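You operate a simulated robot arm through the tools that you are given. There is no shell and no other tool.

You run a simulated two-armed robot. Do the job below in one go: nothing can be reset, and whatever is moved stays where it is left.

JOB
Tighten both grip knobs, then test the black tie till it breaks.
Fine: pull the mushroom button out, zero before the test and run it once; the tie must not slip.

Only the result counts: the job must be done as asked and must still hold three seconds after the hand-in. Knocking over, shifting, dropping, spilling or breaking anything else fails it.

ROBOT AND FRAMES
Two 7-joint arms with fingered hands on one trunk that stands fixed in place. Base frame: the origin is at the foot of the trunk, x ahead of it, y to its left, z up. Lengths are in m, angles in rad, forces in N, time in s.
The left shoulder is at [0.021, 0.215, 1.323], the right one opposite. With the tool pointing down near the work surface each hand reaches from about 0.1 to 0.64 m from the base axis, measured 20 degrees to its own side. Payload 3.6 kg a hand.
The TCP of each hand is the grasp point between the finger pads, 0.022 m short of the fingertips. In the tool frame z runs along the fingers and y along their closing line. Largest opening 0.132 m; the body of the gripper starts 0.06 m behind the TCP. The gripper is a hand of 4 fingers: y runs from the thumb to the fingers, the wrist lies at [0, 0, -0.203] in the tool frame.
Orientation is that of the tool frame in the base frame, as a unit quaternion [x, y, z, w]. With the fingers straight down and closing along the base's y, the tool's x points along the base's -x, its y along +y and its z along -z.

CONTROLS
- The arms move only by the tool drive_tool. It takes "left_steps", "right_steps" or both (then of equal length, played together; a hand with none holds still); each is a list of rows, each a list of 6 numbers: the shift along the tool's x, y, z in units of 150 mm (1.0 is 150 mm), then the turn, a rotation vector about the tool's x, y, z in units of 90 degrees (1.0 is 90 degrees). In form: [[dx, dy, dz, wx, wy, wz], ...]. A call has 1 to 20 rows; each row is the pose to reach, as a shift and turn from the pose commanded when the call began, along the tool's axes at that moment. A call with a number of a shift or a turn outside -1 to 1 is refused whole. A row lasts 0.2 s, in which the tool goes at most 0.05 m and 0.15 rad; a call with a longer step from one row to the next is refused whole. Where a pose cannot be reached the arm comes as near as it can. A force on the tool above 40 N (or 10 N above the force at the start of the call, whichever is more), or a blocked arm, ends the call early, and 0.2 s more pass. In this call time passes only in rows, and 0.2 s behind the last. It gives the time, the measured TCP pose, the force on the tool (base axes), the opening and the grip force at its end, in the units of the frame above (readings bear some noise), with the torque about the TCP (base axes, N m) and any sound that the robot's microphone picked up, and new pictures: "views" is both (left out), scene, wrist or none (wrist: the cameras of the hands that moved).
- Cameras (640 x 400 px; columns grow to the right, rows downward): "scene" is now at [0.1364, 0.055, 1.2892]; the picture's right is [0.67, -0.75, -0.00], its down [0.16, 0.15, -0.98] and it looks along [0.73, 0.65, 0.22] (base axes); focal length 214 px, centre (320, 200). "left" rides on the left gripper at [-0.053, -0.053, -0.084] in its tool frame; the picture's right is [0.71, -0.71, 0.00], its down [0.53, 0.53, -0.67] and it looks along [0.47, 0.47, 0.74] (tool axes); focal length 247 px, centre (320, 200). "right" rides on the right gripper at [0.053, -0.053, -0.084] in its tool frame; the picture's right is [0.71, 0.71, 0.00], its down [-0.53, 0.53, -0.67] and it looks along [-0.47, 0.47, 0.74] (tool axes); focal length 247 px, centre (320, 200). There is no depth. A picture from a camera that has moved, and an enlarged one, comes with that camera's place and axes in the base frame and with its lens.
- move_column(by): slides the trunk up (or, below 0, down) by that many m; the arms and the scene camera ride with it, the base frame stays. It gives what a move gives, with no picture.
- move_fingers(finger1, finger2, finger3, thumb_bend, hand): sets how far each is bent, from 0 (flat) to 1 (curled in); at 0.3 the hand is open as for a grip, at 0.7 the pads meet at the TCP. One left out holds its place. A second passes; each finger stops where it meets its share of the squeeze, and holds until it gets a number again. It is the only way to open and close the hand. It gives what a move gives, with no picture; readings hold the bend of each and the force on the fingers (four entries, about 0 where the hand has none), thumb and palm.
- turn_head(pan, tilt): turns the head with the scene camera to pan (to the left, within 1.047 rad either way) and tilt (down, from -0.506 to 1.204), counted from straight ahead of the robot. It gives what a move gives, and a new picture of the scene camera.
- enlarge(camera, box): a new picture of the part [left, top, right, bottom] of that camera's present view, enlarged. No time passes.
- close_job(): hands the job in; it is judged then, once.

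Places have to be worked out from the pictures, the camera data and where the tool is seen. Open the grippers and draw the arms clear of the work before you hand the job in, unless the task says otherwise.

The tools are called after "Call:" by a JSON object that holds its "method" and its "body". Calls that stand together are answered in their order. drive_tool: Moves the arms, as the interface text tells. Its arguments: {"type":"object","properties":{"left_steps":{"type":"array","items":{"type":"array","items":{"type":"number"}}},"right_steps":{"type":"array","items":{"type":"array","items":{"type":"number"}}},"views":{"type":"string","enum":["both","scene","wrist","none"]}},"required":[]} The other tools are called the same way: move_column (by) slides the trunk up or down; move_fingers (finger1, finger2, finger3, thumb_bend, hand) moves the fingers one by one; turn_head (pan, tilt) turns the head that bears the scene camera; enlarge (camera, box) takes an enlarged picture of a part of a camera's view; close_job () hands the job in.

At the start:

```text
time_s: 0.0
left_tcp_pos: [0.2402, 0.3425, 1.4542]
left_tcp_rot: [-0.001, 1.0, 0.0, 0.0]
left_wrist_force: [0.5, 0.4, -1.0]
left_ft_torque: [0.03, 0.05, 0.01]
left_opening: 0.1318
left_grip_force: 0.1
left_shape: jaw
left_bend: [0.3, 0.3, 0.3, 0.3]
left_finger forces: [0.0, 0.0, 0.1, 0.1, 0.0, 0.0]
right_tcp_pos: [0.287, 0.0332, 1.4178]
right_tcp_rot: [0.001, 1.0, -0.001, 0.0]
right_wrist_force: [0.2, -0.2, 0.4]
right_ft_torque: [0.03, 0.03, -0.03]
right_opening: 0.1318
right_grip_force: 0.1
right_shape: jaw
right_bend: [0.3, 0.3, 0.3, 0.3]
right_finger forces: [0.1, 0.0, 0.1, 0.0, 0.0, 0.1]
trunk travel left (down, up): [-0.6, 0.076]
head pan, tilt: [0.728, -0.222]
```

scene: 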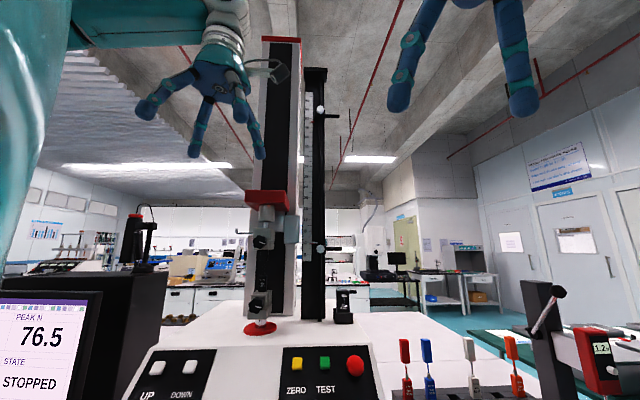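
right: 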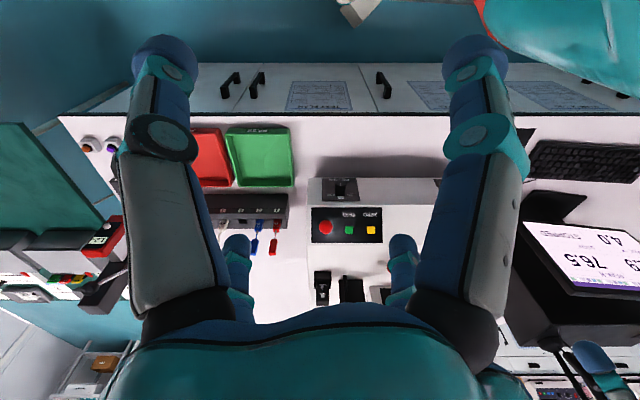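
left: 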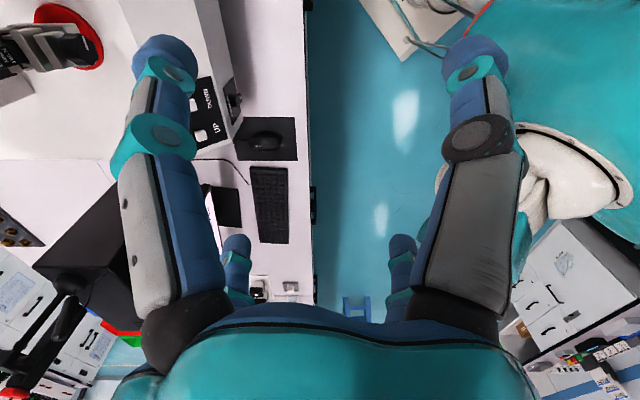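

The first pictures show a tensile tester ahead-left with a panel (UP/DOWN, ZERO, TEST, red mushroom button), a screen reading PEAK N 76.5 STOPPED, and grips with knobs. I turn the head down a bit for a better look.

Call:
{"method": "turn_head", "body": {"pan": 0.6, "tilt": 0.3}}

```text
time_s: 0.9
left_tcp_pos: [0.2395, 0.343, 1.4532]
left_tcp_rot: [0.0, 1.0, 0.0, 0.0]
left_wrist_force: [0.4, 0.3, -0.1]
left_ft_torque: [-0.01, 0.02, 0.03]
left_opening: 0.1317
left_grip_force: 0.1
left_shape: jaw
left_bend: [0.3, 0.3, 0.3, 0.3]
left_finger forces: [0.1, 0.0, 0.0, 0.0, 0.1, 0.0]
right_tcp_pos: [0.2888, 0.0319, 1.4174]
right_tcp_rot: [0.001, 1.0, 0.0, 0.0]
right_wrist_force: [-0.1, 0.1, -0.3]
right_ft_torque: [0.0, 0.05, 0.02]
right_opening: 0.1323
right_grip_force: 0.0
right_shape: jaw
right_bend: [0.3, 0.3, 0.3, 0.3]
right_finger forces: [0.0, 0.0, 0.0, 0.0, 0.0, 0.1]
trunk travel left (down, up): [-0.6, 0.076]
head pan, tilt: [0.6, 0.3]
camera scene: at [0.152, 0.0531, 1.2423], right [0.57, -0.82, 0.0], down [-0.24, -0.17, -0.96], along [0.79, 0.54, -0.3], focal length 214 px, centre (320, 200)
```

scene: 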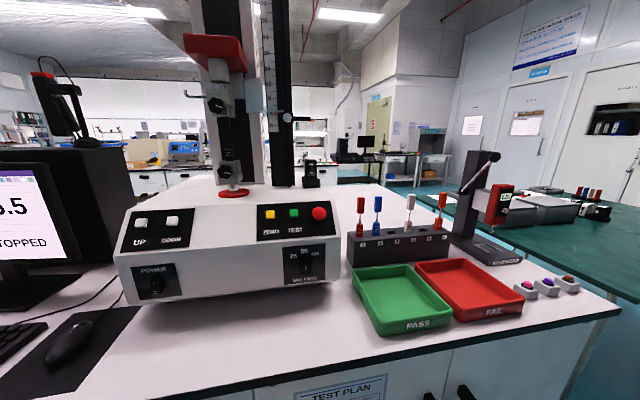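

I enlarge several parts: the grips, the front panel and the rack.

Call:
{"method": "enlarge", "body": {"camera": "scene", "box": [170, 20, 350, 220]}}

Call:
{"method": "enlarge", "body": {"camera": "scene", "box": [110, 180, 350, 310]}}

Call:
{"method": "enlarge", "body": {"camera": "scene", "box": [340, 140, 600, 330]}}

Call:
{"method": "turn_head", "body": {"pan": 0.6, "tilt": 0.75}}

```text
2.00 times, centred on (260, 120) of scene
camera zoom: at [0.152, 0.0531, 1.2423], right [0.57, -0.82, 0.0], down [-0.24, -0.17, -0.96], along [0.79, 0.54, -0.3], focal length 429 px, centre (440, 360)
```

zoom: 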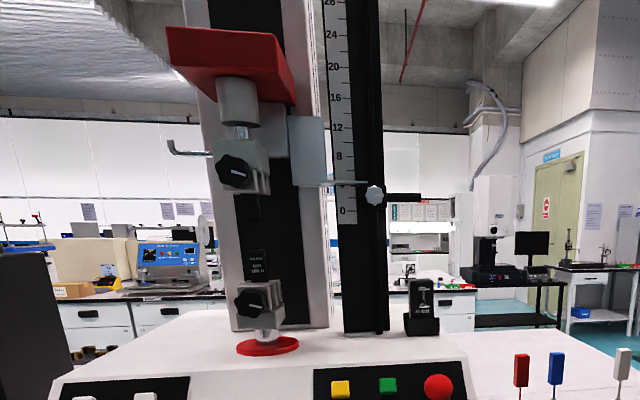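

```text
2.67 times, centred on (230, 245) of scene
camera zoom: at [0.152, 0.0531, 1.2423], right [0.57, -0.82, 0.0], down [-0.24, -0.17, -0.96], along [0.79, 0.54, -0.3], focal length 572 px, centre (560, 80)
```

zoom: 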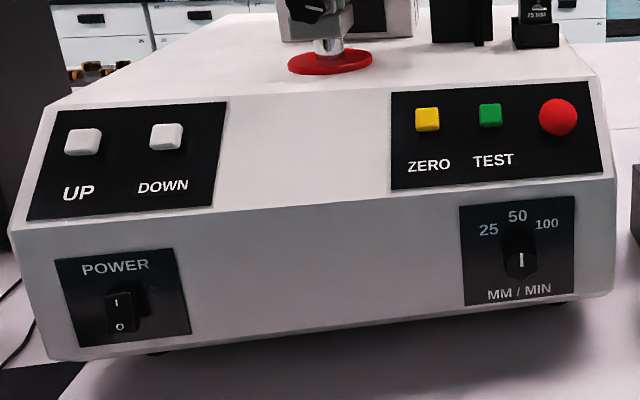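

```text
2.11 times, centred on (470, 235) of scene
camera zoom: at [0.152, 0.0531, 1.2423], right [0.57, -0.82, 0.0], down [-0.24, -0.17, -0.96], along [0.79, 0.54, -0.3], focal length 452 px, centre (4, 126)
```

zoom: 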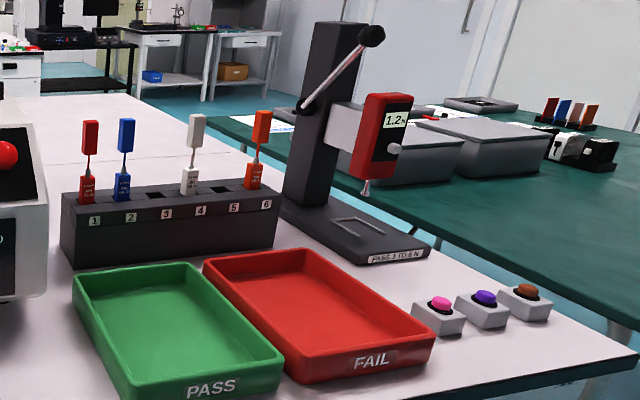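

```text
time_s: 1.9
left_tcp_pos: [0.2392, 0.3431, 1.4543]
left_tcp_rot: [0.0, 1.0, 0.0, 0.001]
left_wrist_force: [-0.4, 0.8, 1.0]
left_ft_torque: [0.02, 0.01, -0.01]
left_opening: 0.1318
left_grip_force: 0.1
left_shape: jaw
left_bend: [0.3, 0.3, 0.3, 0.3]
left_finger forces: [0.0, 0.0, 0.1, 0.0, 0.0, 0.1]
right_tcp_pos: [0.2886, 0.0323, 1.4182]
right_tcp_rot: [0.001, 1.0, 0.0, 0.0]
right_wrist_force: [-0.1, 0.9, 0.3]
right_ft_torque: [0.0, -0.02, 0.0]
right_opening: 0.1318
right_grip_force: 0.2
right_shape: jaw
right_bend: [0.3, 0.3, 0.3, 0.3]
right_finger forces: [0.0, 0.0, 0.0, 0.1, 0.1, 0.1]
trunk travel left (down, up): [-0.6, 0.076]
head pan, tilt: [0.6, 0.75]
camera scene: at [0.1433, 0.0471, 1.202], right [0.57, -0.82, 0.0], down [-0.56, -0.39, -0.73], along [0.6, 0.41, -0.68], focal length 214 px, centre (320, 200)
```

scene: 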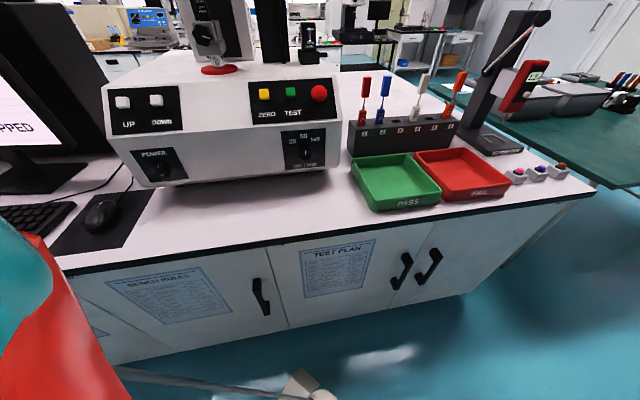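

The cabinet doors carry "TEST PLAN" and "BENCH RULES" sheets; I enlarge them, and look again at the loaded specimen.

Call:
{"method": "enlarge", "body": {"camera": "scene", "box": [290, 235, 390, 300]}}

Call:
{"method": "enlarge", "body": {"camera": "scene", "box": [90, 255, 250, 345]}}

Call:
{"method": "enlarge", "body": {"camera": "scene", "box": [0, 60, 160, 260]}}

```text
6.15 times, centred on (340, 268) of scene
camera zoom: at [0.1433, 0.0471, 1.202], right [0.57, -0.82, 0.0], down [-0.56, -0.39, -0.73], along [0.6, 0.41, -0.68], focal length 1320 px, centre (197, -215)
```

zoom: 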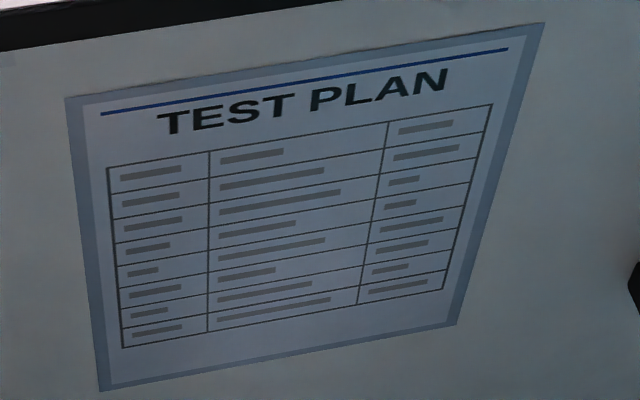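

```text
4.00 times, centred on (170, 300) of scene
camera zoom: at [0.1433, 0.0471, 1.202], right [0.57, -0.82, 0.0], down [-0.56, -0.39, -0.73], along [0.6, 0.41, -0.68], focal length 858 px, centre (920, -200)
```

zoom: 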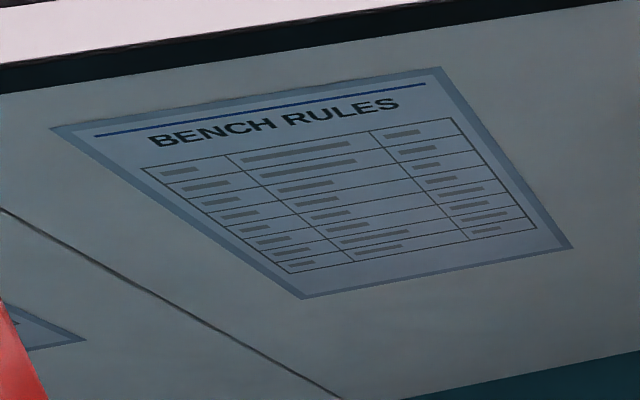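

```text
2.00 times, centred on (80, 160) of scene
camera zoom: at [0.1433, 0.0471, 1.202], right [0.57, -0.82, 0.0], down [-0.56, -0.39, -0.73], along [0.6, 0.41, -0.68], focal length 429 px, centre (800, 280)
```

zoom: 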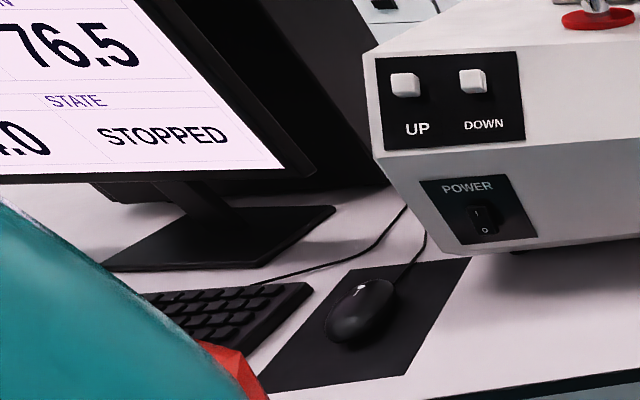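

The sheets hold no readable rules. Now I look at the screen and the grips with the head turned more to the left and level.

Call:
{"method": "turn_head", "body": {"pan": 0.75, "tilt": 0.1}}

Call:
{"method": "enlarge", "body": {"camera": "scene", "box": [220, 80, 320, 280]}}

Call:
{"method": "enlarge", "body": {"camera": "scene", "box": [0, 200, 140, 320]}}

```text
time_s: 2.9
left_tcp_pos: [0.2388, 0.3431, 1.4525]
left_tcp_rot: [0.0, 1.0, 0.001, 0.0]
left_wrist_force: [0.4, 0.3, 0.6]
left_ft_torque: [-0.01, -0.01, 0.0]
left_opening: 0.132
left_grip_force: 0.0
left_shape: jaw
left_bend: [0.3, 0.3, 0.3, 0.3]
left_finger forces: [0.0, 0.0, 0.0, 0.0, 0.0, 0.0]
right_tcp_pos: [0.2887, 0.032, 1.4177]
right_tcp_rot: [0.0, 1.0, 0.0, 0.001]
right_wrist_force: [0.9, -0.6, 1.0]
right_ft_torque: [0.02, -0.01, -0.01]
right_opening: 0.1318
right_grip_force: 0.1
right_shape: jaw
right_bend: [0.3, 0.3, 0.3, 0.3]
right_finger forces: [0.0, 0.0, 0.1, 0.1, 0.0, 0.0]
trunk travel left (down, up): [-0.6, 0.076]
head pan, tilt: [0.75, 0.099]
camera scene: at [0.1423, 0.0631, 1.2608], right [0.68, -0.73, 0.0], down [-0.07, -0.07, -0.99], along [0.73, 0.68, -0.1], focal length 214 px, centre (320, 200)
```

scene: 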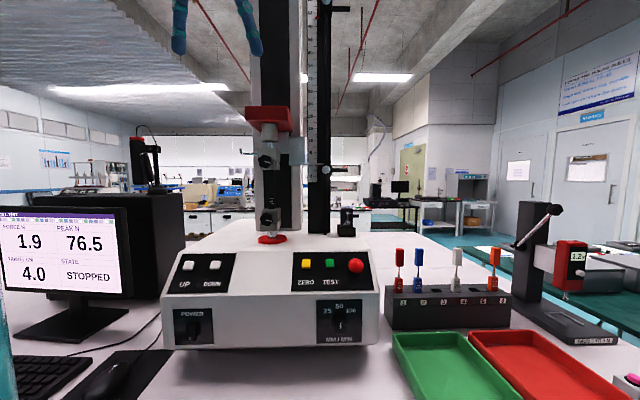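

```text
2.00 times, centred on (270, 180) of scene
camera zoom: at [0.1423, 0.0631, 1.2608], right [0.68, -0.73, 0.0], down [-0.07, -0.07, -0.99], along [0.73, 0.68, -0.1], focal length 429 px, centre (420, 240)
```

zoom: 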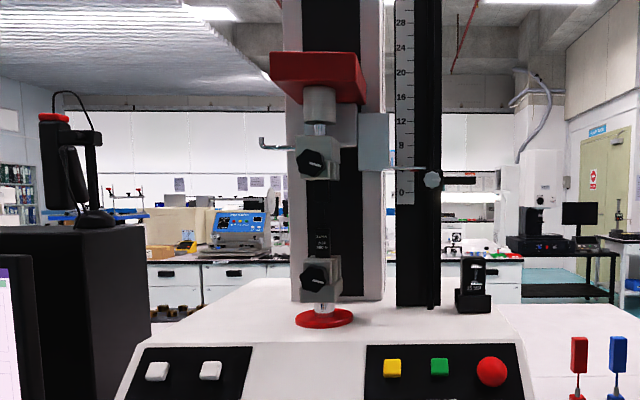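

```text
3.33 times, centred on (70, 260) of scene
camera zoom: at [0.1423, 0.0631, 1.2608], right [0.68, -0.73, 0.0], down [-0.07, -0.07, -0.99], along [0.73, 0.68, -0.1], focal length 715 px, centre (1153, 0)
```

zoom: 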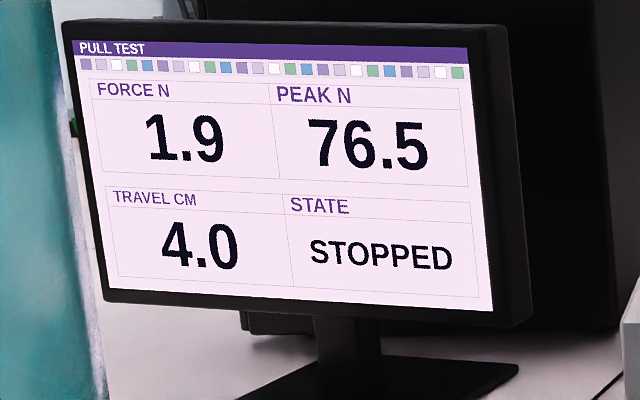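

The tester shows FORCE 1.9, PEAK 76.5, TRAVEL 4.0, STOPPED. I zoom in on both grip knobs and the panels.

Call:
{"method": "enlarge", "body": {"camera": "scene", "box": [245, 140, 295, 180]}}

Call:
{"method": "enlarge", "body": {"camera": "scene", "box": [245, 190, 305, 250]}}

Call:
{"method": "enlarge", "body": {"camera": "scene", "box": [270, 240, 380, 350]}}

Call:
{"method": "enlarge", "body": {"camera": "scene", "box": [300, 140, 380, 240]}}

```text
10.00 times, centred on (270, 160) of scene
camera zoom: at [0.1423, 0.0631, 1.2608], right [0.68, -0.73, 0.0], down [-0.07, -0.07, -0.99], along [0.73, 0.68, -0.1], focal length 2145 px, centre (820, 600)
```

zoom: 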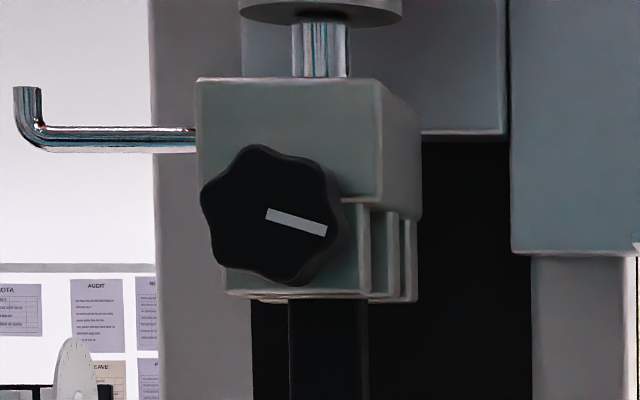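

```text
6.67 times, centred on (275, 220) of scene
camera zoom: at [0.1423, 0.0631, 1.2608], right [0.68, -0.73, 0.0], down [-0.07, -0.07, -0.99], along [0.73, 0.68, -0.1], focal length 1430 px, centre (620, 67)
```

zoom: 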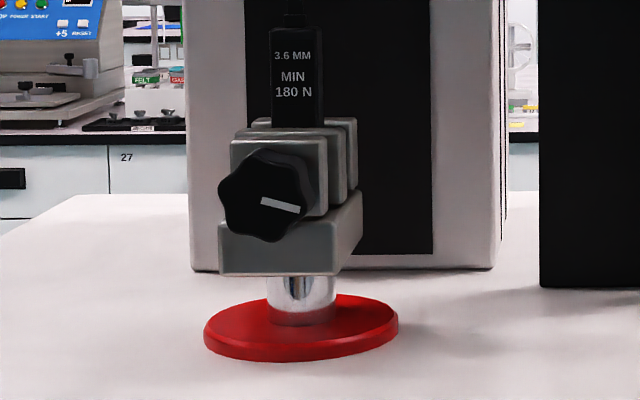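

```text
3.64 times, centred on (325, 295) of scene
camera zoom: at [0.1423, 0.0631, 1.2608], right [0.68, -0.73, 0.0], down [-0.07, -0.07, -0.99], along [0.73, 0.68, -0.1], focal length 780 px, centre (302, -146)
```

zoom: 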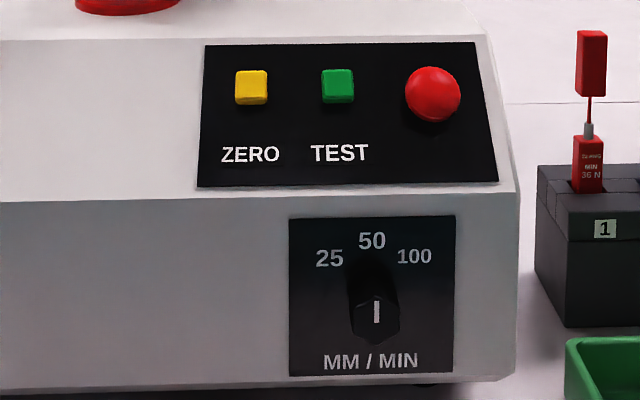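

```text
4.00 times, centred on (340, 190) of scene
camera zoom: at [0.1423, 0.0631, 1.2608], right [0.68, -0.73, 0.0], down [-0.07, -0.07, -0.99], along [0.73, 0.68, -0.1], focal length 858 px, centre (240, 240)
```

zoom: 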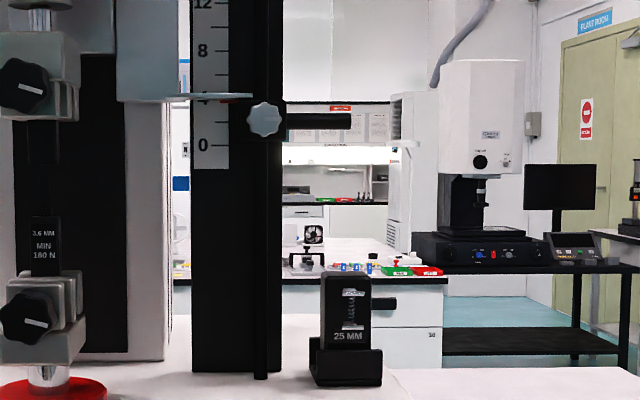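

The black tie (3.6 MM, MIN 180 N) is already loaded; knob marks point to about 3:30. I look up to see the rail, the limit stops and the crosshead.

Call:
{"method": "turn_head", "body": {"pan": 0.7, "tilt": -0.3}}

Call:
{"method": "enlarge", "body": {"camera": "scene", "box": [230, 40, 390, 280]}}

Call:
{"method": "enlarge", "body": {"camera": "left", "box": [0, 0, 260, 220]}}

Call:
{"method": "enlarge", "body": {"camera": "right", "box": [220, 170, 460, 320]}}

```text
time_s: 3.8
left_tcp_pos: [0.2401, 0.3422, 1.4543]
left_tcp_rot: [0.0, 1.0, 0.001, 0.0]
left_wrist_force: [0.5, -0.2, -0.4]
left_ft_torque: [0.0, -0.01, 0.0]
left_opening: 0.1318
left_grip_force: 0.0
left_shape: jaw
left_bend: [0.3, 0.3, 0.3, 0.3]
left_finger forces: [0.1, 0.0, 0.0, 0.0, 0.0, 0.0]
right_tcp_pos: [0.2884, 0.0335, 1.416]
right_tcp_rot: [0.0, 1.0, 0.0, 0.0]
right_wrist_force: [0.7, -0.1, -0.7]
right_ft_torque: [-0.02, -0.02, -0.01]
right_opening: 0.1318
right_grip_force: 0.0
right_shape: jaw
right_bend: [0.3, 0.3, 0.3, 0.3]
right_finger forces: [0.1, 0.0, 0.0, 0.1, 0.0, 0.0]
trunk travel left (down, up): [-0.6, 0.076]
head pan, tilt: [0.7, -0.3]
camera scene: at [0.1351, 0.051, 1.2954], right [0.64, -0.76, 0.0], down [0.23, 0.19, -0.96], along [0.73, 0.62, 0.29], focal length 214 px, centre (320, 200)
```

scene: 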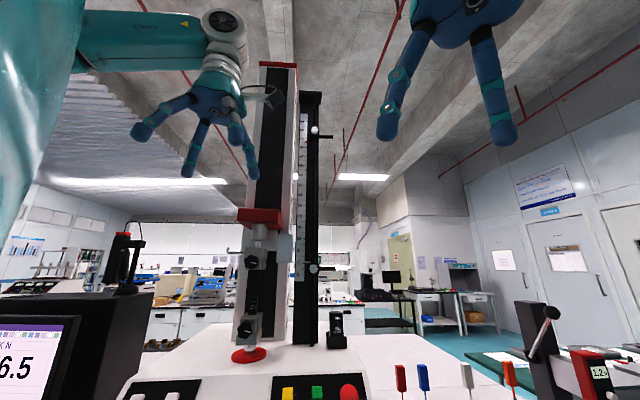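

```text
1.67 times, centred on (310, 160) of scene
camera zoom: at [0.1351, 0.051, 1.2954], right [0.64, -0.76, 0.0], down [0.23, 0.19, -0.96], along [0.73, 0.62, 0.29], focal length 358 px, centre (337, 267)
```

zoom: 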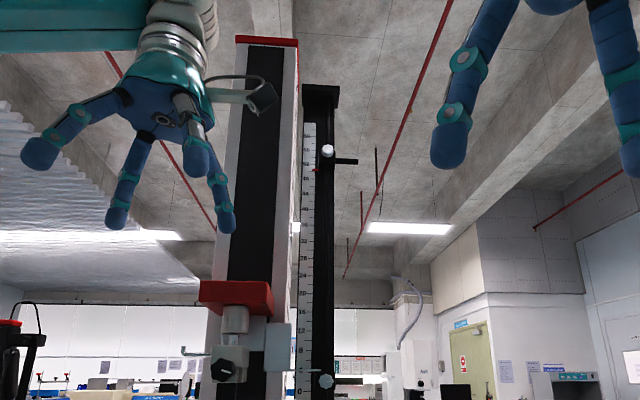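

```text
1.82 times, centred on (130, 110) of left
camera zoom: at [0.2945, 0.2896, 1.5382], right [-0.71, -0.71, 0.0], down [-0.53, 0.53, 0.67], along [-0.47, 0.47, -0.74], focal length 449 px, centre (666, 364)
```

zoom: 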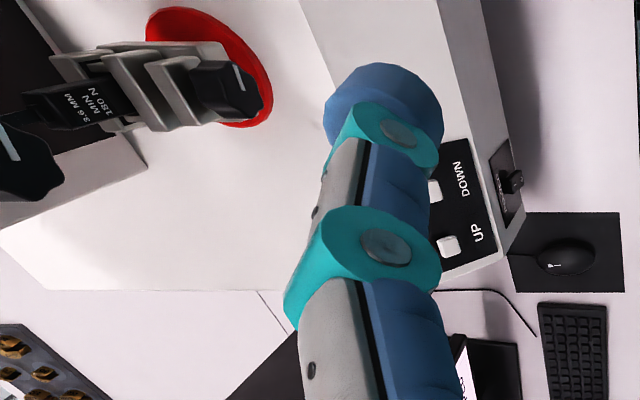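

```text
2.67 times, centred on (340, 245) of right
camera zoom: at [0.2357, -0.0207, 1.5017], right [-0.71, 0.71, 0.0], down [0.53, 0.53, 0.67], along [0.47, 0.47, -0.74], focal length 659 px, centre (267, 80)
```

zoom: 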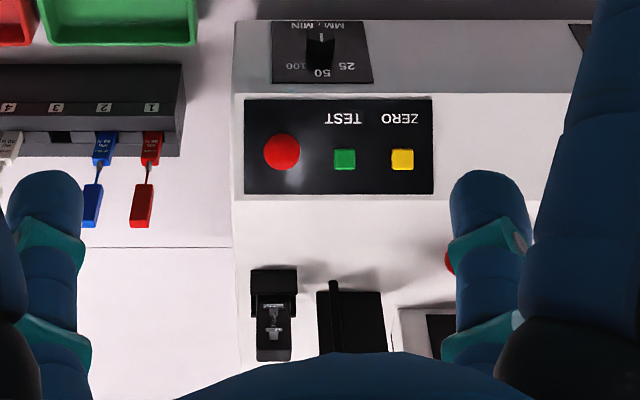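

Geometry so far: the machine faces me at about 45° yaw; the lower knob is near [0.473, 0.574, 1.148], the upper near [0.472, 0.574, 1.307], the panel tilts ~43° with ZERO near [0.507, 0.451, 1.044] and TEST near [0.546, 0.406, 1.047]. I yaw the left hand 45° and move it slightly forward first.

Call:
{"method": "turn_head", "body": {"pan": 0.75, "tilt": 0.1}}

Call:
{"method": "drive_tool", "body": {"left_steps": [[-0.05, 0.05, 0, 0, 0, -0.08], [-0.1, 0.1, 0, 0, 0, -0.16], [-0.15, 0.15, 0, 0, 0, -0.24], [-0.2, 0.2, 0, 0, 0, -0.32], [-0.25, 0.25, 0, 0, 0, -0.4], [-0.283, 0.283, 0, 0, 0, -0.45], [-0.283, 0.283, 0, 0, 0, -0.5]], "views": "both"}}

```text
time_s: 4.6
left_tcp_pos: [0.2406, 0.3421, 1.4525]
left_tcp_rot: [0.0, 1.0, -0.001, 0.0]
left_wrist_force: [0.5, -1.0, -1.2]
left_ft_torque: [-0.01, 0.0, -0.04]
left_opening: 0.1319
left_grip_force: 0.0
left_shape: jaw
left_bend: [0.3, 0.3, 0.3, 0.3]
left_finger forces: [0.0, 0.0, 0.1, 0.0, 0.0, 0.1]
right_tcp_pos: [0.2882, 0.0334, 1.418]
right_tcp_rot: [0.0, 1.0, 0.0, -0.001]
right_wrist_force: [-0.3, -1.0, 0.2]
right_ft_torque: [0.01, 0.01, 0.01]
right_opening: 0.132
right_grip_force: 0.1
right_shape: jaw
right_bend: [0.3, 0.3, 0.3, 0.3]
right_finger forces: [0.0, 0.1, 0.0, 0.0, 0.0, 0.0]
trunk travel left (down, up): [-0.6, 0.076]
head pan, tilt: [0.75, 0.099]
camera scene: at [0.1422, 0.063, 1.261], right [0.68, -0.73, 0.0], down [-0.07, -0.07, -1.0], along [0.73, 0.68, -0.1], focal length 214 px, centre (320, 200)
```

scene: 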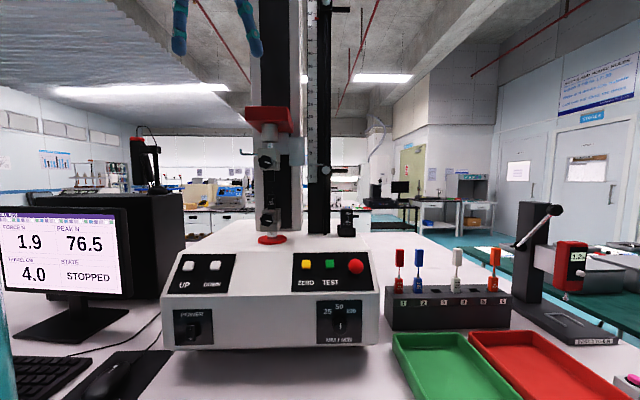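

```text
time_s: 6.2
left_tcp_pos: [0.2825, 0.3844, 1.4538]
left_tcp_rot: [-0.383, 0.924, 0.0, -0.001]
left_wrist_force: [0.0, 0.2, -0.5]
left_ft_torque: [-0.03, 0.0, 0.01]
left_opening: 0.1321
left_grip_force: 0.0
left_shape: jaw
left_bend: [0.3, 0.3, 0.3, 0.3]
left_finger forces: [0.0, 0.0, 0.0, 0.0, 0.0, 0.0]
right_tcp_pos: [0.2891, 0.0329, 1.418]
right_tcp_rot: [-0.001, 1.0, 0.0, 0.0]
right_wrist_force: [-0.3, -0.1, -0.1]
right_ft_torque: [0.0, 0.02, 0.01]
right_opening: 0.132
right_grip_force: 0.1
right_shape: jaw
right_bend: [0.3, 0.3, 0.3, 0.3]
right_finger forces: [0.1, 0.1, 0.0, 0.1, 0.0, 0.0]
trunk travel left (down, up): [-0.6, 0.076]
head pan, tilt: [0.75, 0.099]
camera scene: at [0.1422, 0.063, 1.2609], right [0.68, -0.73, 0.0], down [-0.07, -0.07, -0.99], along [0.73, 0.68, -0.1], focal length 214 px, centre (320, 200)
camera left: at [0.359, 0.3853, 1.5379], right [0.0, -1.0, 0.0], down [-0.74, 0.0, 0.67], along [-0.67, 0.0, -0.74], focal length 247 px, centre (320, 200)
```

scene: 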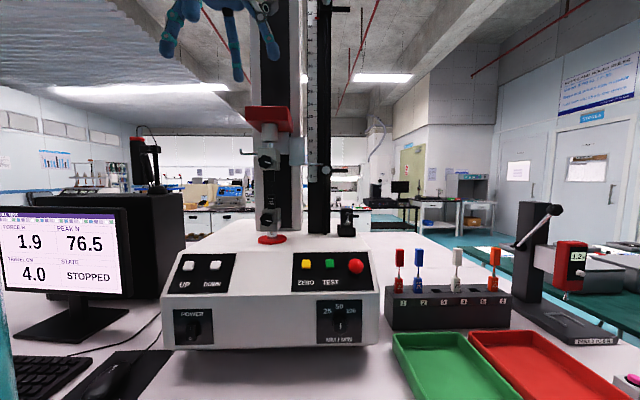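
left: 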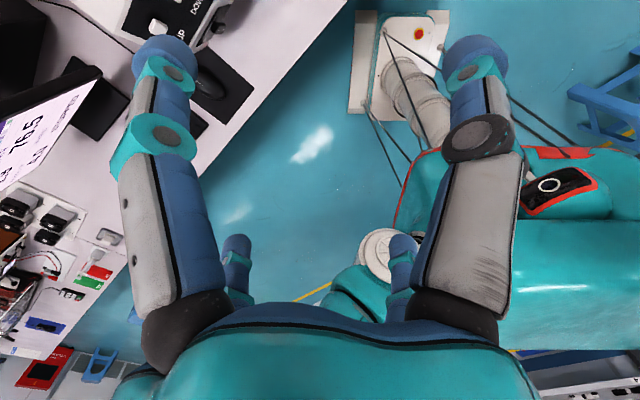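

The yaw went well. Next I tip the hand up to point horizontally at the machine, moving it forward and down.

Call:
{"method": "drive_tool", "body": {"left_steps": [[-0.08, 0, 0.05, 0, -0.08, 0], [-0.16, 0, 0.1, 0, -0.16, 0], [-0.25, 0, 0.15, 0, -0.25, 0], [-0.33, 0, 0.2, 0, -0.33, 0], [-0.41, 0, 0.26, 0, -0.41, 0], [-0.49, 0, 0.31, 0, -0.5, 0], [-0.58, 0, 0.37, 0, -0.58, 0], [-0.66, 0, 0.42, 0, -0.66, 0], [-0.74, 0, 0.47, 0, -0.75, 0], [-0.82, 0, 0.52, 0, -0.83, 0], [-0.9, 0, 0.58, 0, -0.91, 0], [-0.98, 0, 0.63, 0, -1.0, 0]], "views": "both"}}

```text
time_s: 8.8
left_tcp_pos: [0.3882, 0.4904, 1.3577]
left_tcp_rot: [-0.272, 0.653, 0.27, 0.653]
left_wrist_force: [-0.6, 0.2, -0.4]
left_ft_torque: [0.03, -0.02, -0.02]
left_opening: 0.1318
left_grip_force: 0.1
left_shape: jaw
left_bend: [0.3, 0.3, 0.3, 0.3]
left_finger forces: [0.0, 0.0, 0.1, 0.0, 0.1, 0.1]
right_tcp_pos: [0.2896, 0.0344, 1.4177]
right_tcp_rot: [0.0, 1.0, -0.001, -0.001]
right_wrist_force: [-0.1, 0.7, -0.2]
right_ft_torque: [0.0, 0.02, -0.02]
right_opening: 0.1319
right_grip_force: 0.0
right_shape: jaw
right_bend: [0.3, 0.3, 0.3, 0.3]
right_finger forces: [0.0, 0.0, 0.0, 0.0, 0.0, 0.0]
trunk travel left (down, up): [-0.6, 0.076]
head pan, tilt: [0.75, 0.099]
camera scene: at [0.1439, 0.0643, 1.2606], right [0.68, -0.73, 0.0], down [-0.07, -0.07, -0.99], along [0.73, 0.68, -0.1], focal length 214 px, centre (320, 200)
camera left: at [0.3677, 0.3936, 1.4124], right [0.5, -0.5, -0.71], down [-0.84, -0.1, -0.53], along [0.19, 0.86, -0.47], focal length 247 px, centre (320, 200)
```

scene: 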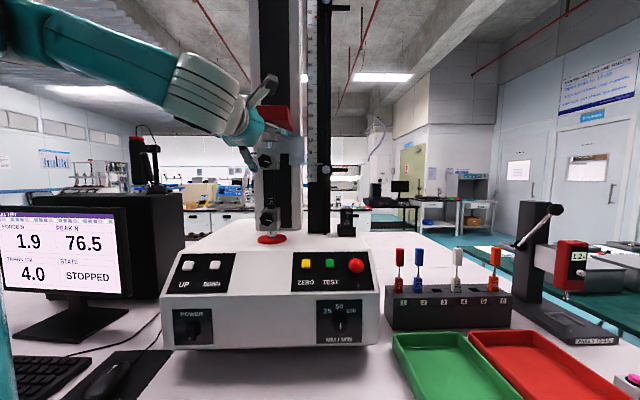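
left: 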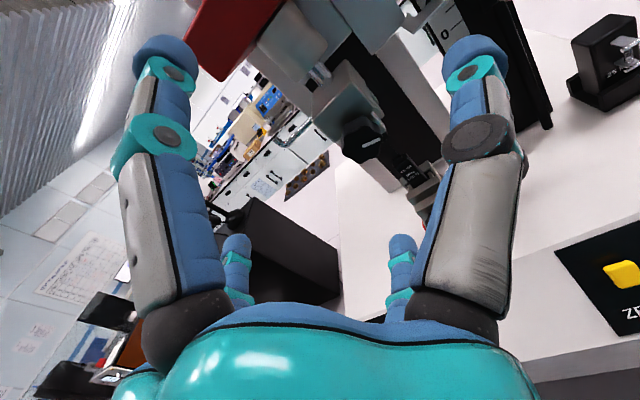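

The pose was reached; the wrist camera sees the upper knob and grips. I enlarge to measure the knobs accurately.

Call:
{"method": "enlarge", "body": {"camera": "left", "box": [280, 20, 450, 240]}}

Call:
{"method": "enlarge", "body": {"camera": "scene", "box": [160, 50, 320, 200]}}

```text
1.82 times, centred on (365, 130) of left
camera zoom: at [0.3677, 0.3936, 1.4124], right [0.5, -0.5, -0.71], down [-0.84, -0.1, -0.53], along [0.19, 0.86, -0.47], focal length 449 px, centre (238, 327)
```

zoom: 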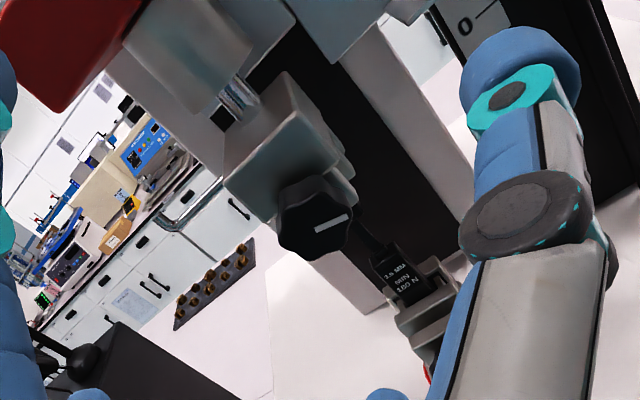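

```text
2.67 times, centred on (240, 125) of scene
camera zoom: at [0.1439, 0.0643, 1.2606], right [0.68, -0.73, 0.0], down [-0.07, -0.07, -0.99], along [0.73, 0.68, -0.1], focal length 572 px, centre (533, 400)
```

zoom: 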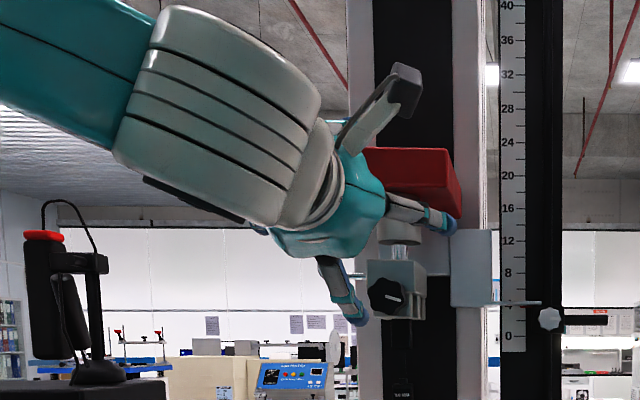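

The hand is a four-digit cross (digits at ±x, ±y), like a chuck, aimed at knob height after a 5 cm drop. The upper knob face is at about u=0.736 along the machine axis (base [0.470, 0.5705, 1.307]). I lower the hand and test turning it counterclockwise in free space, to have range for tightening clockwise.

Call:
{"method": "drive_tool", "body": {"left_steps": [[0.11, 0, 0, 0, 0, 0], [0.22, 0, 0, 0, 0, 0], [0.335, -0.008, 0, 0, 0, 0], [0.335, -0.008, 0, 0, 0, -0.09], [0.335, -0.008, 0, 0, 0, -0.18], [0.335, -0.008, 0, 0, 0, -0.27], [0.335, -0.008, 0, 0, 0, -0.36], [0.335, -0.008, 0, 0, 0, -0.45], [0.335, -0.008, 0, 0, 0, -0.54], [0.335, -0.008, 0, 0, 0, -0.63], [0.335, -0.008, 0, 0, 0, -0.72], [0.335, -0.008, 0, 0, 0, -0.81], [0.335, -0.008, 0, 0, 0, -0.9], [0.335, -0.008, 0, 0, 0, -0.99]], "views": "both"}}

```text
time_s: 11.8
left_tcp_pos: [0.3876, 0.4888, 1.3083]
left_tcp_rot: [-0.652, 0.275, -0.266, 0.655]
left_wrist_force: [-0.1, -0.2, -0.4]
left_ft_torque: [0.03, 0.0, -0.02]
left_opening: 0.132
left_grip_force: 0.1
left_shape: jaw
left_bend: [0.3, 0.3, 0.3, 0.3]
left_finger forces: [0.1, 0.0, 0.1, 0.1, 0.0, 0.0]
right_tcp_pos: [0.2884, 0.0314, 1.4178]
right_tcp_rot: [0.0, 1.0, 0.0, 0.0]
right_wrist_force: [0.7, 0.3, 0.1]
right_ft_torque: [0.02, -0.02, 0.04]
right_opening: 0.1318
right_grip_force: 0.1
right_shape: jaw
right_bend: [0.3, 0.3, 0.3, 0.3]
right_finger forces: [0.1, 0.0, 0.0, 0.0, 0.1, 0.0]
trunk travel left (down, up): [-0.6, 0.076]
head pan, tilt: [0.75, 0.099]
camera scene: at [0.1424, 0.0631, 1.2609], right [0.68, -0.73, 0.0], down [-0.07, -0.07, -0.99], along [0.73, 0.68, -0.1], focal length 214 px, centre (320, 200)
camera left: at [0.292, 0.4662, 1.3634], right [0.51, -0.51, 0.7], down [-0.1, -0.84, -0.53], along [0.86, 0.2, -0.48], focal length 247 px, centre (320, 200)
```

scene: 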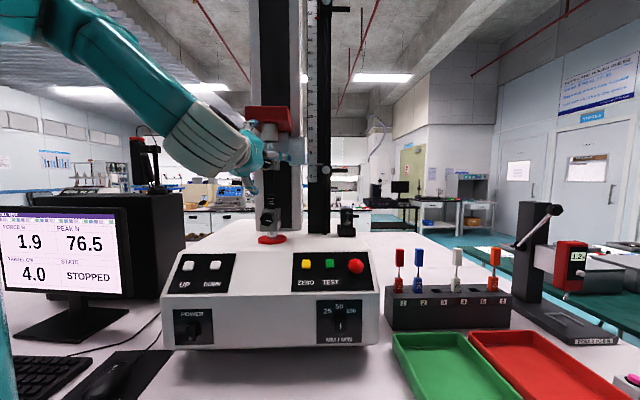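
left: 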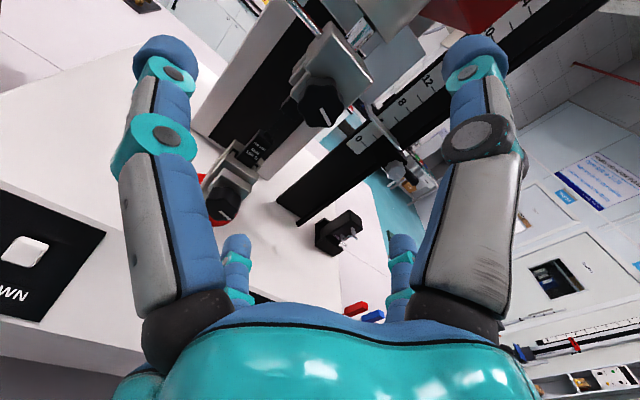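

-90° works without trouble. This view from the left shows both knobs; I enlarge it for a second measurement, including knob thickness.

Call:
{"method": "enlarge", "body": {"camera": "left", "box": [180, 20, 420, 250]}}

Call:
{"method": "enlarge", "body": {"camera": "left", "box": [280, 30, 380, 140]}}

```text
1.74 times, centred on (300, 135) of left
camera zoom: at [0.292, 0.4662, 1.3634], right [0.51, -0.51, 0.7], down [-0.1, -0.84, -0.53], along [0.86, 0.2, -0.48], focal length 430 px, centre (355, 313)
```

zoom: 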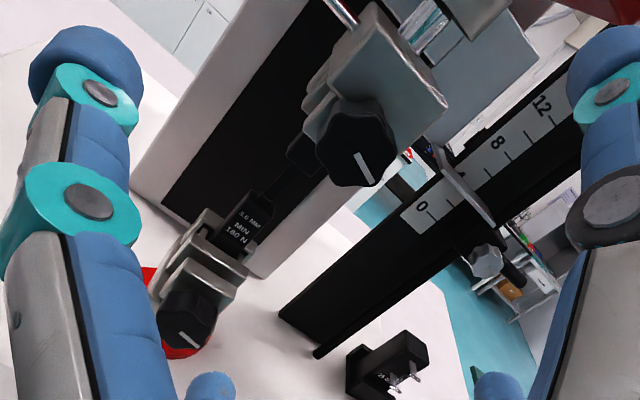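

```text
3.64 times, centred on (330, 85) of left
camera zoom: at [0.292, 0.4662, 1.3634], right [0.51, -0.51, 0.7], down [-0.1, -0.84, -0.53], along [0.86, 0.2, -0.48], focal length 898 px, centre (284, 618)
```

zoom: 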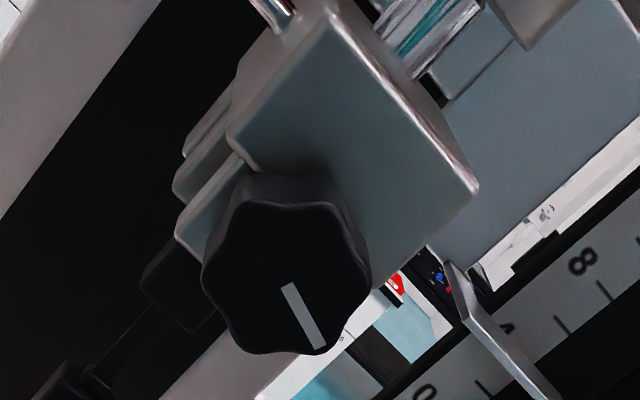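

Two wrist views agree: upper knob face at [0.4687, 0.5668, 1.3087] (u=0.732, v=0.069), about 40 mm wide and ~18 mm deep. I advance the open hand straight at it, to put the pads around the knob.

Call:
{"method": "drive_tool", "body": {"left_steps": [[0.015, 0, 0.1, 0, 0, 0], [0.015, 0, 0.2, 0, 0, 0], [0.015, 0, 0.3, 0, 0, 0], [0.015, 0, 0.4, 0, 0, 0], [0.015, 0, 0.5, 0, 0, 0], [0.015, 0, 0.58, 0, 0, 0], [0.015, 0, 0.64, 0, 0, 0]], "views": "both"}}

```text
time_s: 13.4
left_tcp_pos: [0.4572, 0.5545, 1.308]
left_tcp_rot: [-0.652, 0.275, -0.265, 0.655]
left_wrist_force: [-0.7, -0.8, -0.2]
left_ft_torque: [-0.02, 0.03, 0.01]
left_opening: 0.132
left_grip_force: 0.1
left_shape: jaw
left_bend: [0.3, 0.3, 0.3, 0.3]
left_finger forces: [0.0, 0.0, 0.0, 0.1, 0.0, 0.0]
right_tcp_pos: [0.2886, 0.0332, 1.4176]
right_tcp_rot: [0.0, 1.0, 0.0, -0.001]
right_wrist_force: [0.1, 0.2, 0.2]
right_ft_torque: [0.02, -0.01, -0.01]
right_opening: 0.1318
right_grip_force: 0.1
right_shape: jaw
right_bend: [0.3, 0.3, 0.3, 0.3]
right_finger forces: [0.0, 0.0, 0.0, 0.0, 0.0, 0.0]
trunk travel left (down, up): [-0.6, 0.076]
head pan, tilt: [0.75, 0.099]
camera scene: at [0.1426, 0.0631, 1.2609], right [0.68, -0.73, 0.0], down [-0.07, -0.07, -0.99], along [0.73, 0.68, -0.1], focal length 214 px, centre (320, 200)
camera left: at [0.3622, 0.5327, 1.3641], right [0.51, -0.51, 0.7], down [-0.11, -0.84, -0.53], along [0.85, 0.2, -0.48], focal length 247 px, centre (320, 200)
```

scene: 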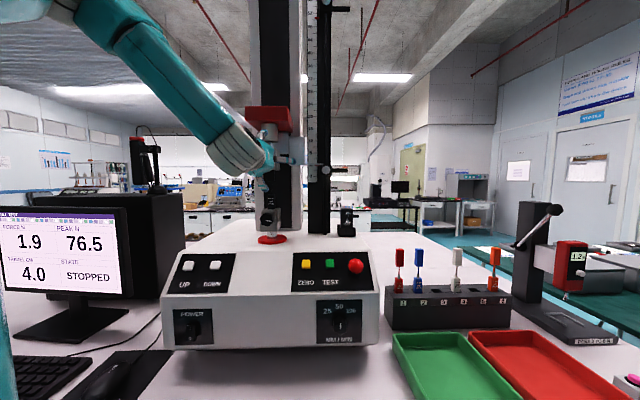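
left: 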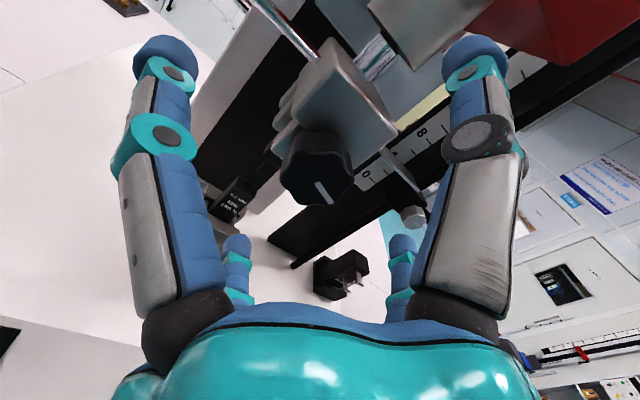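

TCP is at u=0.715, v=0.069, z=1.308 with no contact. I zoom in to check centring on the knob before the last centimetre.

Call:
{"method": "enlarge", "body": {"camera": "left", "box": [240, 100, 400, 260]}}

Call:
{"method": "enlarge", "body": {"camera": "scene", "box": [190, 90, 330, 240]}}

```text
2.50 times, centred on (320, 180) of left
camera zoom: at [0.3622, 0.5327, 1.3641], right [0.51, -0.51, 0.7], down [-0.11, -0.84, -0.53], along [0.85, 0.2, -0.48], focal length 617 px, centre (320, 250)
```

zoom: 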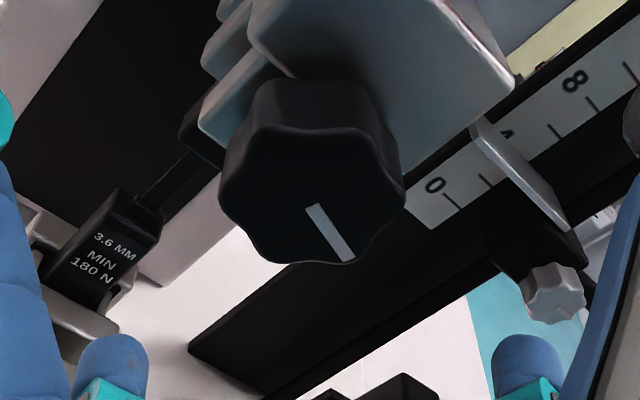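

```text
2.67 times, centred on (260, 165) of scene
camera zoom: at [0.1426, 0.0631, 1.2609], right [0.68, -0.73, 0.0], down [-0.07, -0.07, -0.99], along [0.73, 0.68, -0.1], focal length 572 px, centre (480, 293)
```

zoom: 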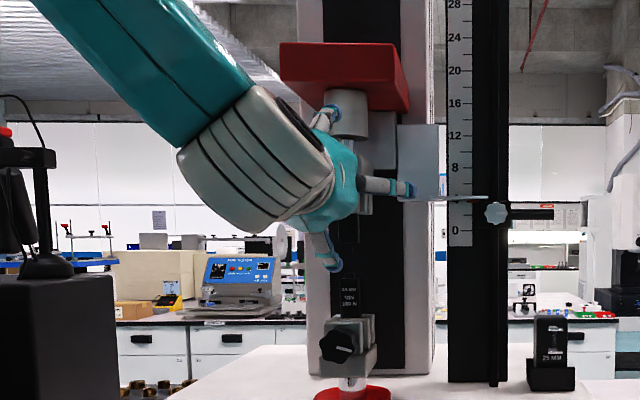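

The hand is centred on the knob within ~2 mm, and the knob is ~20 mm deep. I advance 11 mm more and then close the fingers on it.

Call:
{"method": "drive_tool", "body": {"left_steps": [[0, 0, 0.03, 0, 0, 0], [0, 0, 0.055, 0, 0, 0], [0, 0, 0.075, 0, 0, 0]], "views": "wrist"}}

Call:
{"method": "move_fingers", "body": {"hand": "left", "finger1": 0.7, "finger2": 0.7, "finger3": 0.7, "thumb_bend": 0.7}}

Call:
{"method": "enlarge", "body": {"camera": "left", "box": [200, 80, 440, 260]}}

```text
time_s: 14.2
left_tcp_pos: [0.4654, 0.5635, 1.3105]
left_tcp_rot: [-0.652, 0.276, -0.265, 0.654]
left_wrist_force: [0.5, 0.1, 0.7]
left_ft_torque: [0.01, -0.02, 0.01]
left_opening: 0.132
left_grip_force: 0.2
left_shape: jaw
left_bend: [0.3, 0.3, 0.3, 0.3]
left_finger forces: [0.0, 0.1, 0.0, 0.0, 0.0, 0.0]
right_tcp_pos: [0.289, 0.0323, 1.417]
right_tcp_rot: [-0.001, 1.0, 0.0, -0.001]
right_wrist_force: [-0.6, 0.3, 0.0]
right_ft_torque: [-0.03, 0.0, 0.0]
right_opening: 0.1321
right_grip_force: 0.0
right_shape: jaw
right_bend: [0.3, 0.3, 0.3, 0.3]
right_finger forces: [0.0, 0.0, 0.0, 0.0, 0.1, 0.0]
trunk travel left (down, up): [-0.6, 0.076]
head pan, tilt: [0.75, 0.099]
camera left: at [0.3698, 0.5405, 1.364], right [0.51, -0.51, 0.7], down [-0.11, -0.84, -0.53], along [0.85, 0.2, -0.48], focal length 247 px, centre (320, 200)
```

left: 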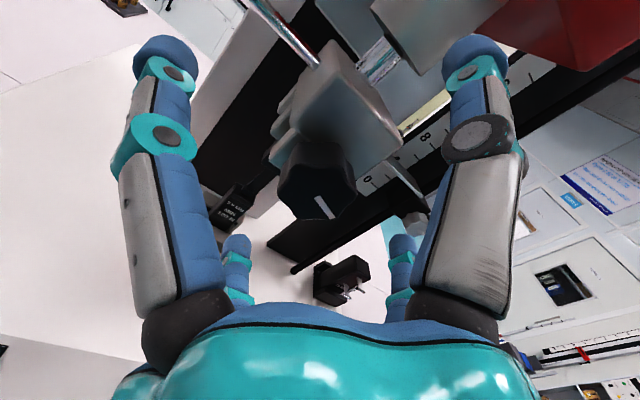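

```text
time_s: 15.2
left_tcp_pos: [0.4645, 0.5632, 1.3111]
left_tcp_rot: [-0.651, 0.276, -0.265, 0.656]
left_wrist_force: [0.0, 1.4, 1.0]
left_ft_torque: [0.04, -0.04, 0.01]
left_opening: 0.0164
left_grip_force: 14.4
left_shape: fingers
left_bend: [0.6, 0.6, 0.61, 0.62]
left_finger forces: [6.3, 6.8, 6.2, 0.0, 9.6, 0.1]
right_tcp_pos: [0.2877, 0.0319, 1.4174]
right_tcp_rot: [0.0, 1.0, 0.0, 0.0]
right_wrist_force: [-0.1, -0.4, -1.0]
right_ft_torque: [0.0, 0.01, -0.03]
right_opening: 0.1318
right_grip_force: 0.1
right_shape: jaw
right_bend: [0.3, 0.3, 0.3, 0.3]
right_finger forces: [0.0, 0.0, 0.0, 0.0, 0.0, 0.0]
trunk travel left (down, up): [-0.6, 0.076]
head pan, tilt: [0.75, 0.099]
```

```text
2.22 times, centred on (320, 170) of left
camera zoom: at [0.3697, 0.5406, 1.3642], right [0.51, -0.51, 0.7], down [-0.11, -0.84, -0.53], along [0.85, 0.2, -0.48], focal length 549 px, centre (320, 267)
```

zoom: 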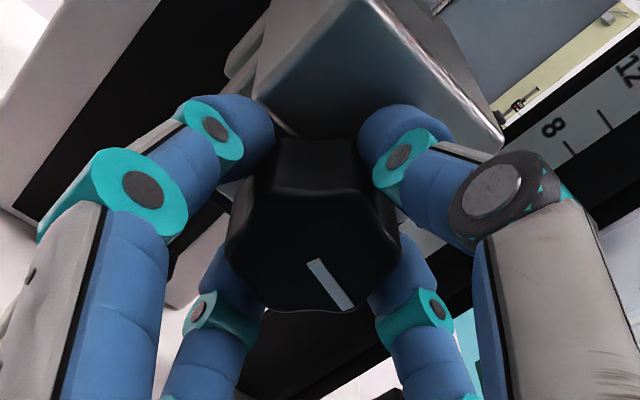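

The four digits grip the knob firmly (about 6–10 N each). Now I turn clockwise (positive about the tool axis) by ~90° and watch the torque and the knob mark.

Call:
{"method": "drive_tool", "body": {"left_steps": [[0, 0, 0, 0, 0, 0.08], [0, 0, 0, 0, 0, 0.16], [0, 0, 0, 0, 0, 0.25], [0, 0, 0, 0, 0, 0.33], [0, 0, 0, 0, 0, 0.41], [0, 0, 0, 0, 0, 0.5]], "views": "wrist"}}

Call:
{"method": "enlarge", "body": {"camera": "left", "box": [200, 80, 440, 260]}}

```text
time_s: 16.6
left_tcp_pos: [0.4649, 0.5621, 1.308]
left_tcp_rot: [-0.495, 0.505, 0.006, 0.706]
left_wrist_force: [0.5, -0.7, 0.0]
left_ft_torque: [-0.03, -0.02, -0.03]
left_opening: 0.0163
left_grip_force: 14.1
left_shape: fingers
left_bend: [0.6, 0.6, 0.61, 0.62]
left_finger forces: [6.1, 6.7, 6.4, 0.0, 9.6, 0.0]
right_tcp_pos: [0.2895, 0.0321, 1.4169]
right_tcp_rot: [0.0, 1.0, -0.001, 0.0]
right_wrist_force: [0.7, -0.2, 0.2]
right_ft_torque: [0.01, -0.02, 0.01]
right_opening: 0.1319
right_grip_force: 0.0
right_shape: jaw
right_bend: [0.3, 0.3, 0.3, 0.3]
right_finger forces: [0.0, 0.1, 0.1, 0.1, 0.1, 0.1]
trunk travel left (down, up): [-0.6, 0.076]
head pan, tilt: [0.75, 0.099]
camera left: at [0.4081, 0.5023, 1.3846], right [0.71, -0.71, -0.02], down [-0.48, -0.46, -0.74], along [0.52, 0.53, -0.67], focal length 247 px, centre (320, 200)
```

left: 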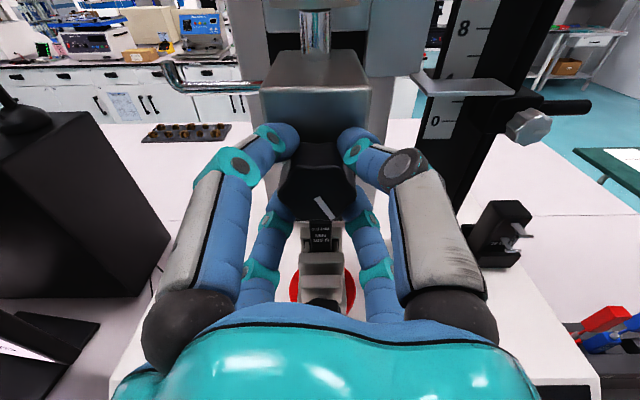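

```text
2.22 times, centred on (320, 170) of left
camera zoom: at [0.4081, 0.5023, 1.3846], right [0.71, -0.71, -0.02], down [-0.48, -0.46, -0.74], along [0.52, 0.53, -0.67], focal length 549 px, centre (320, 267)
```

zoom: 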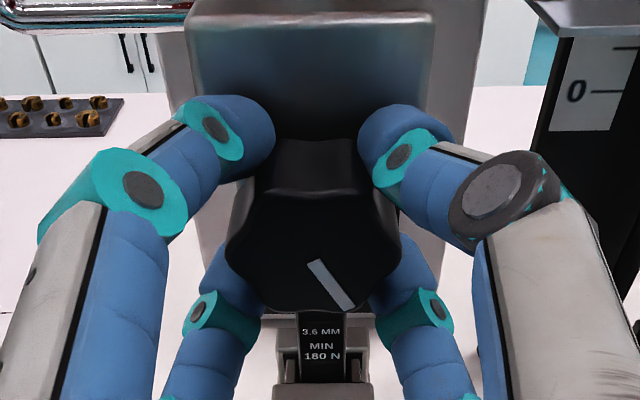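

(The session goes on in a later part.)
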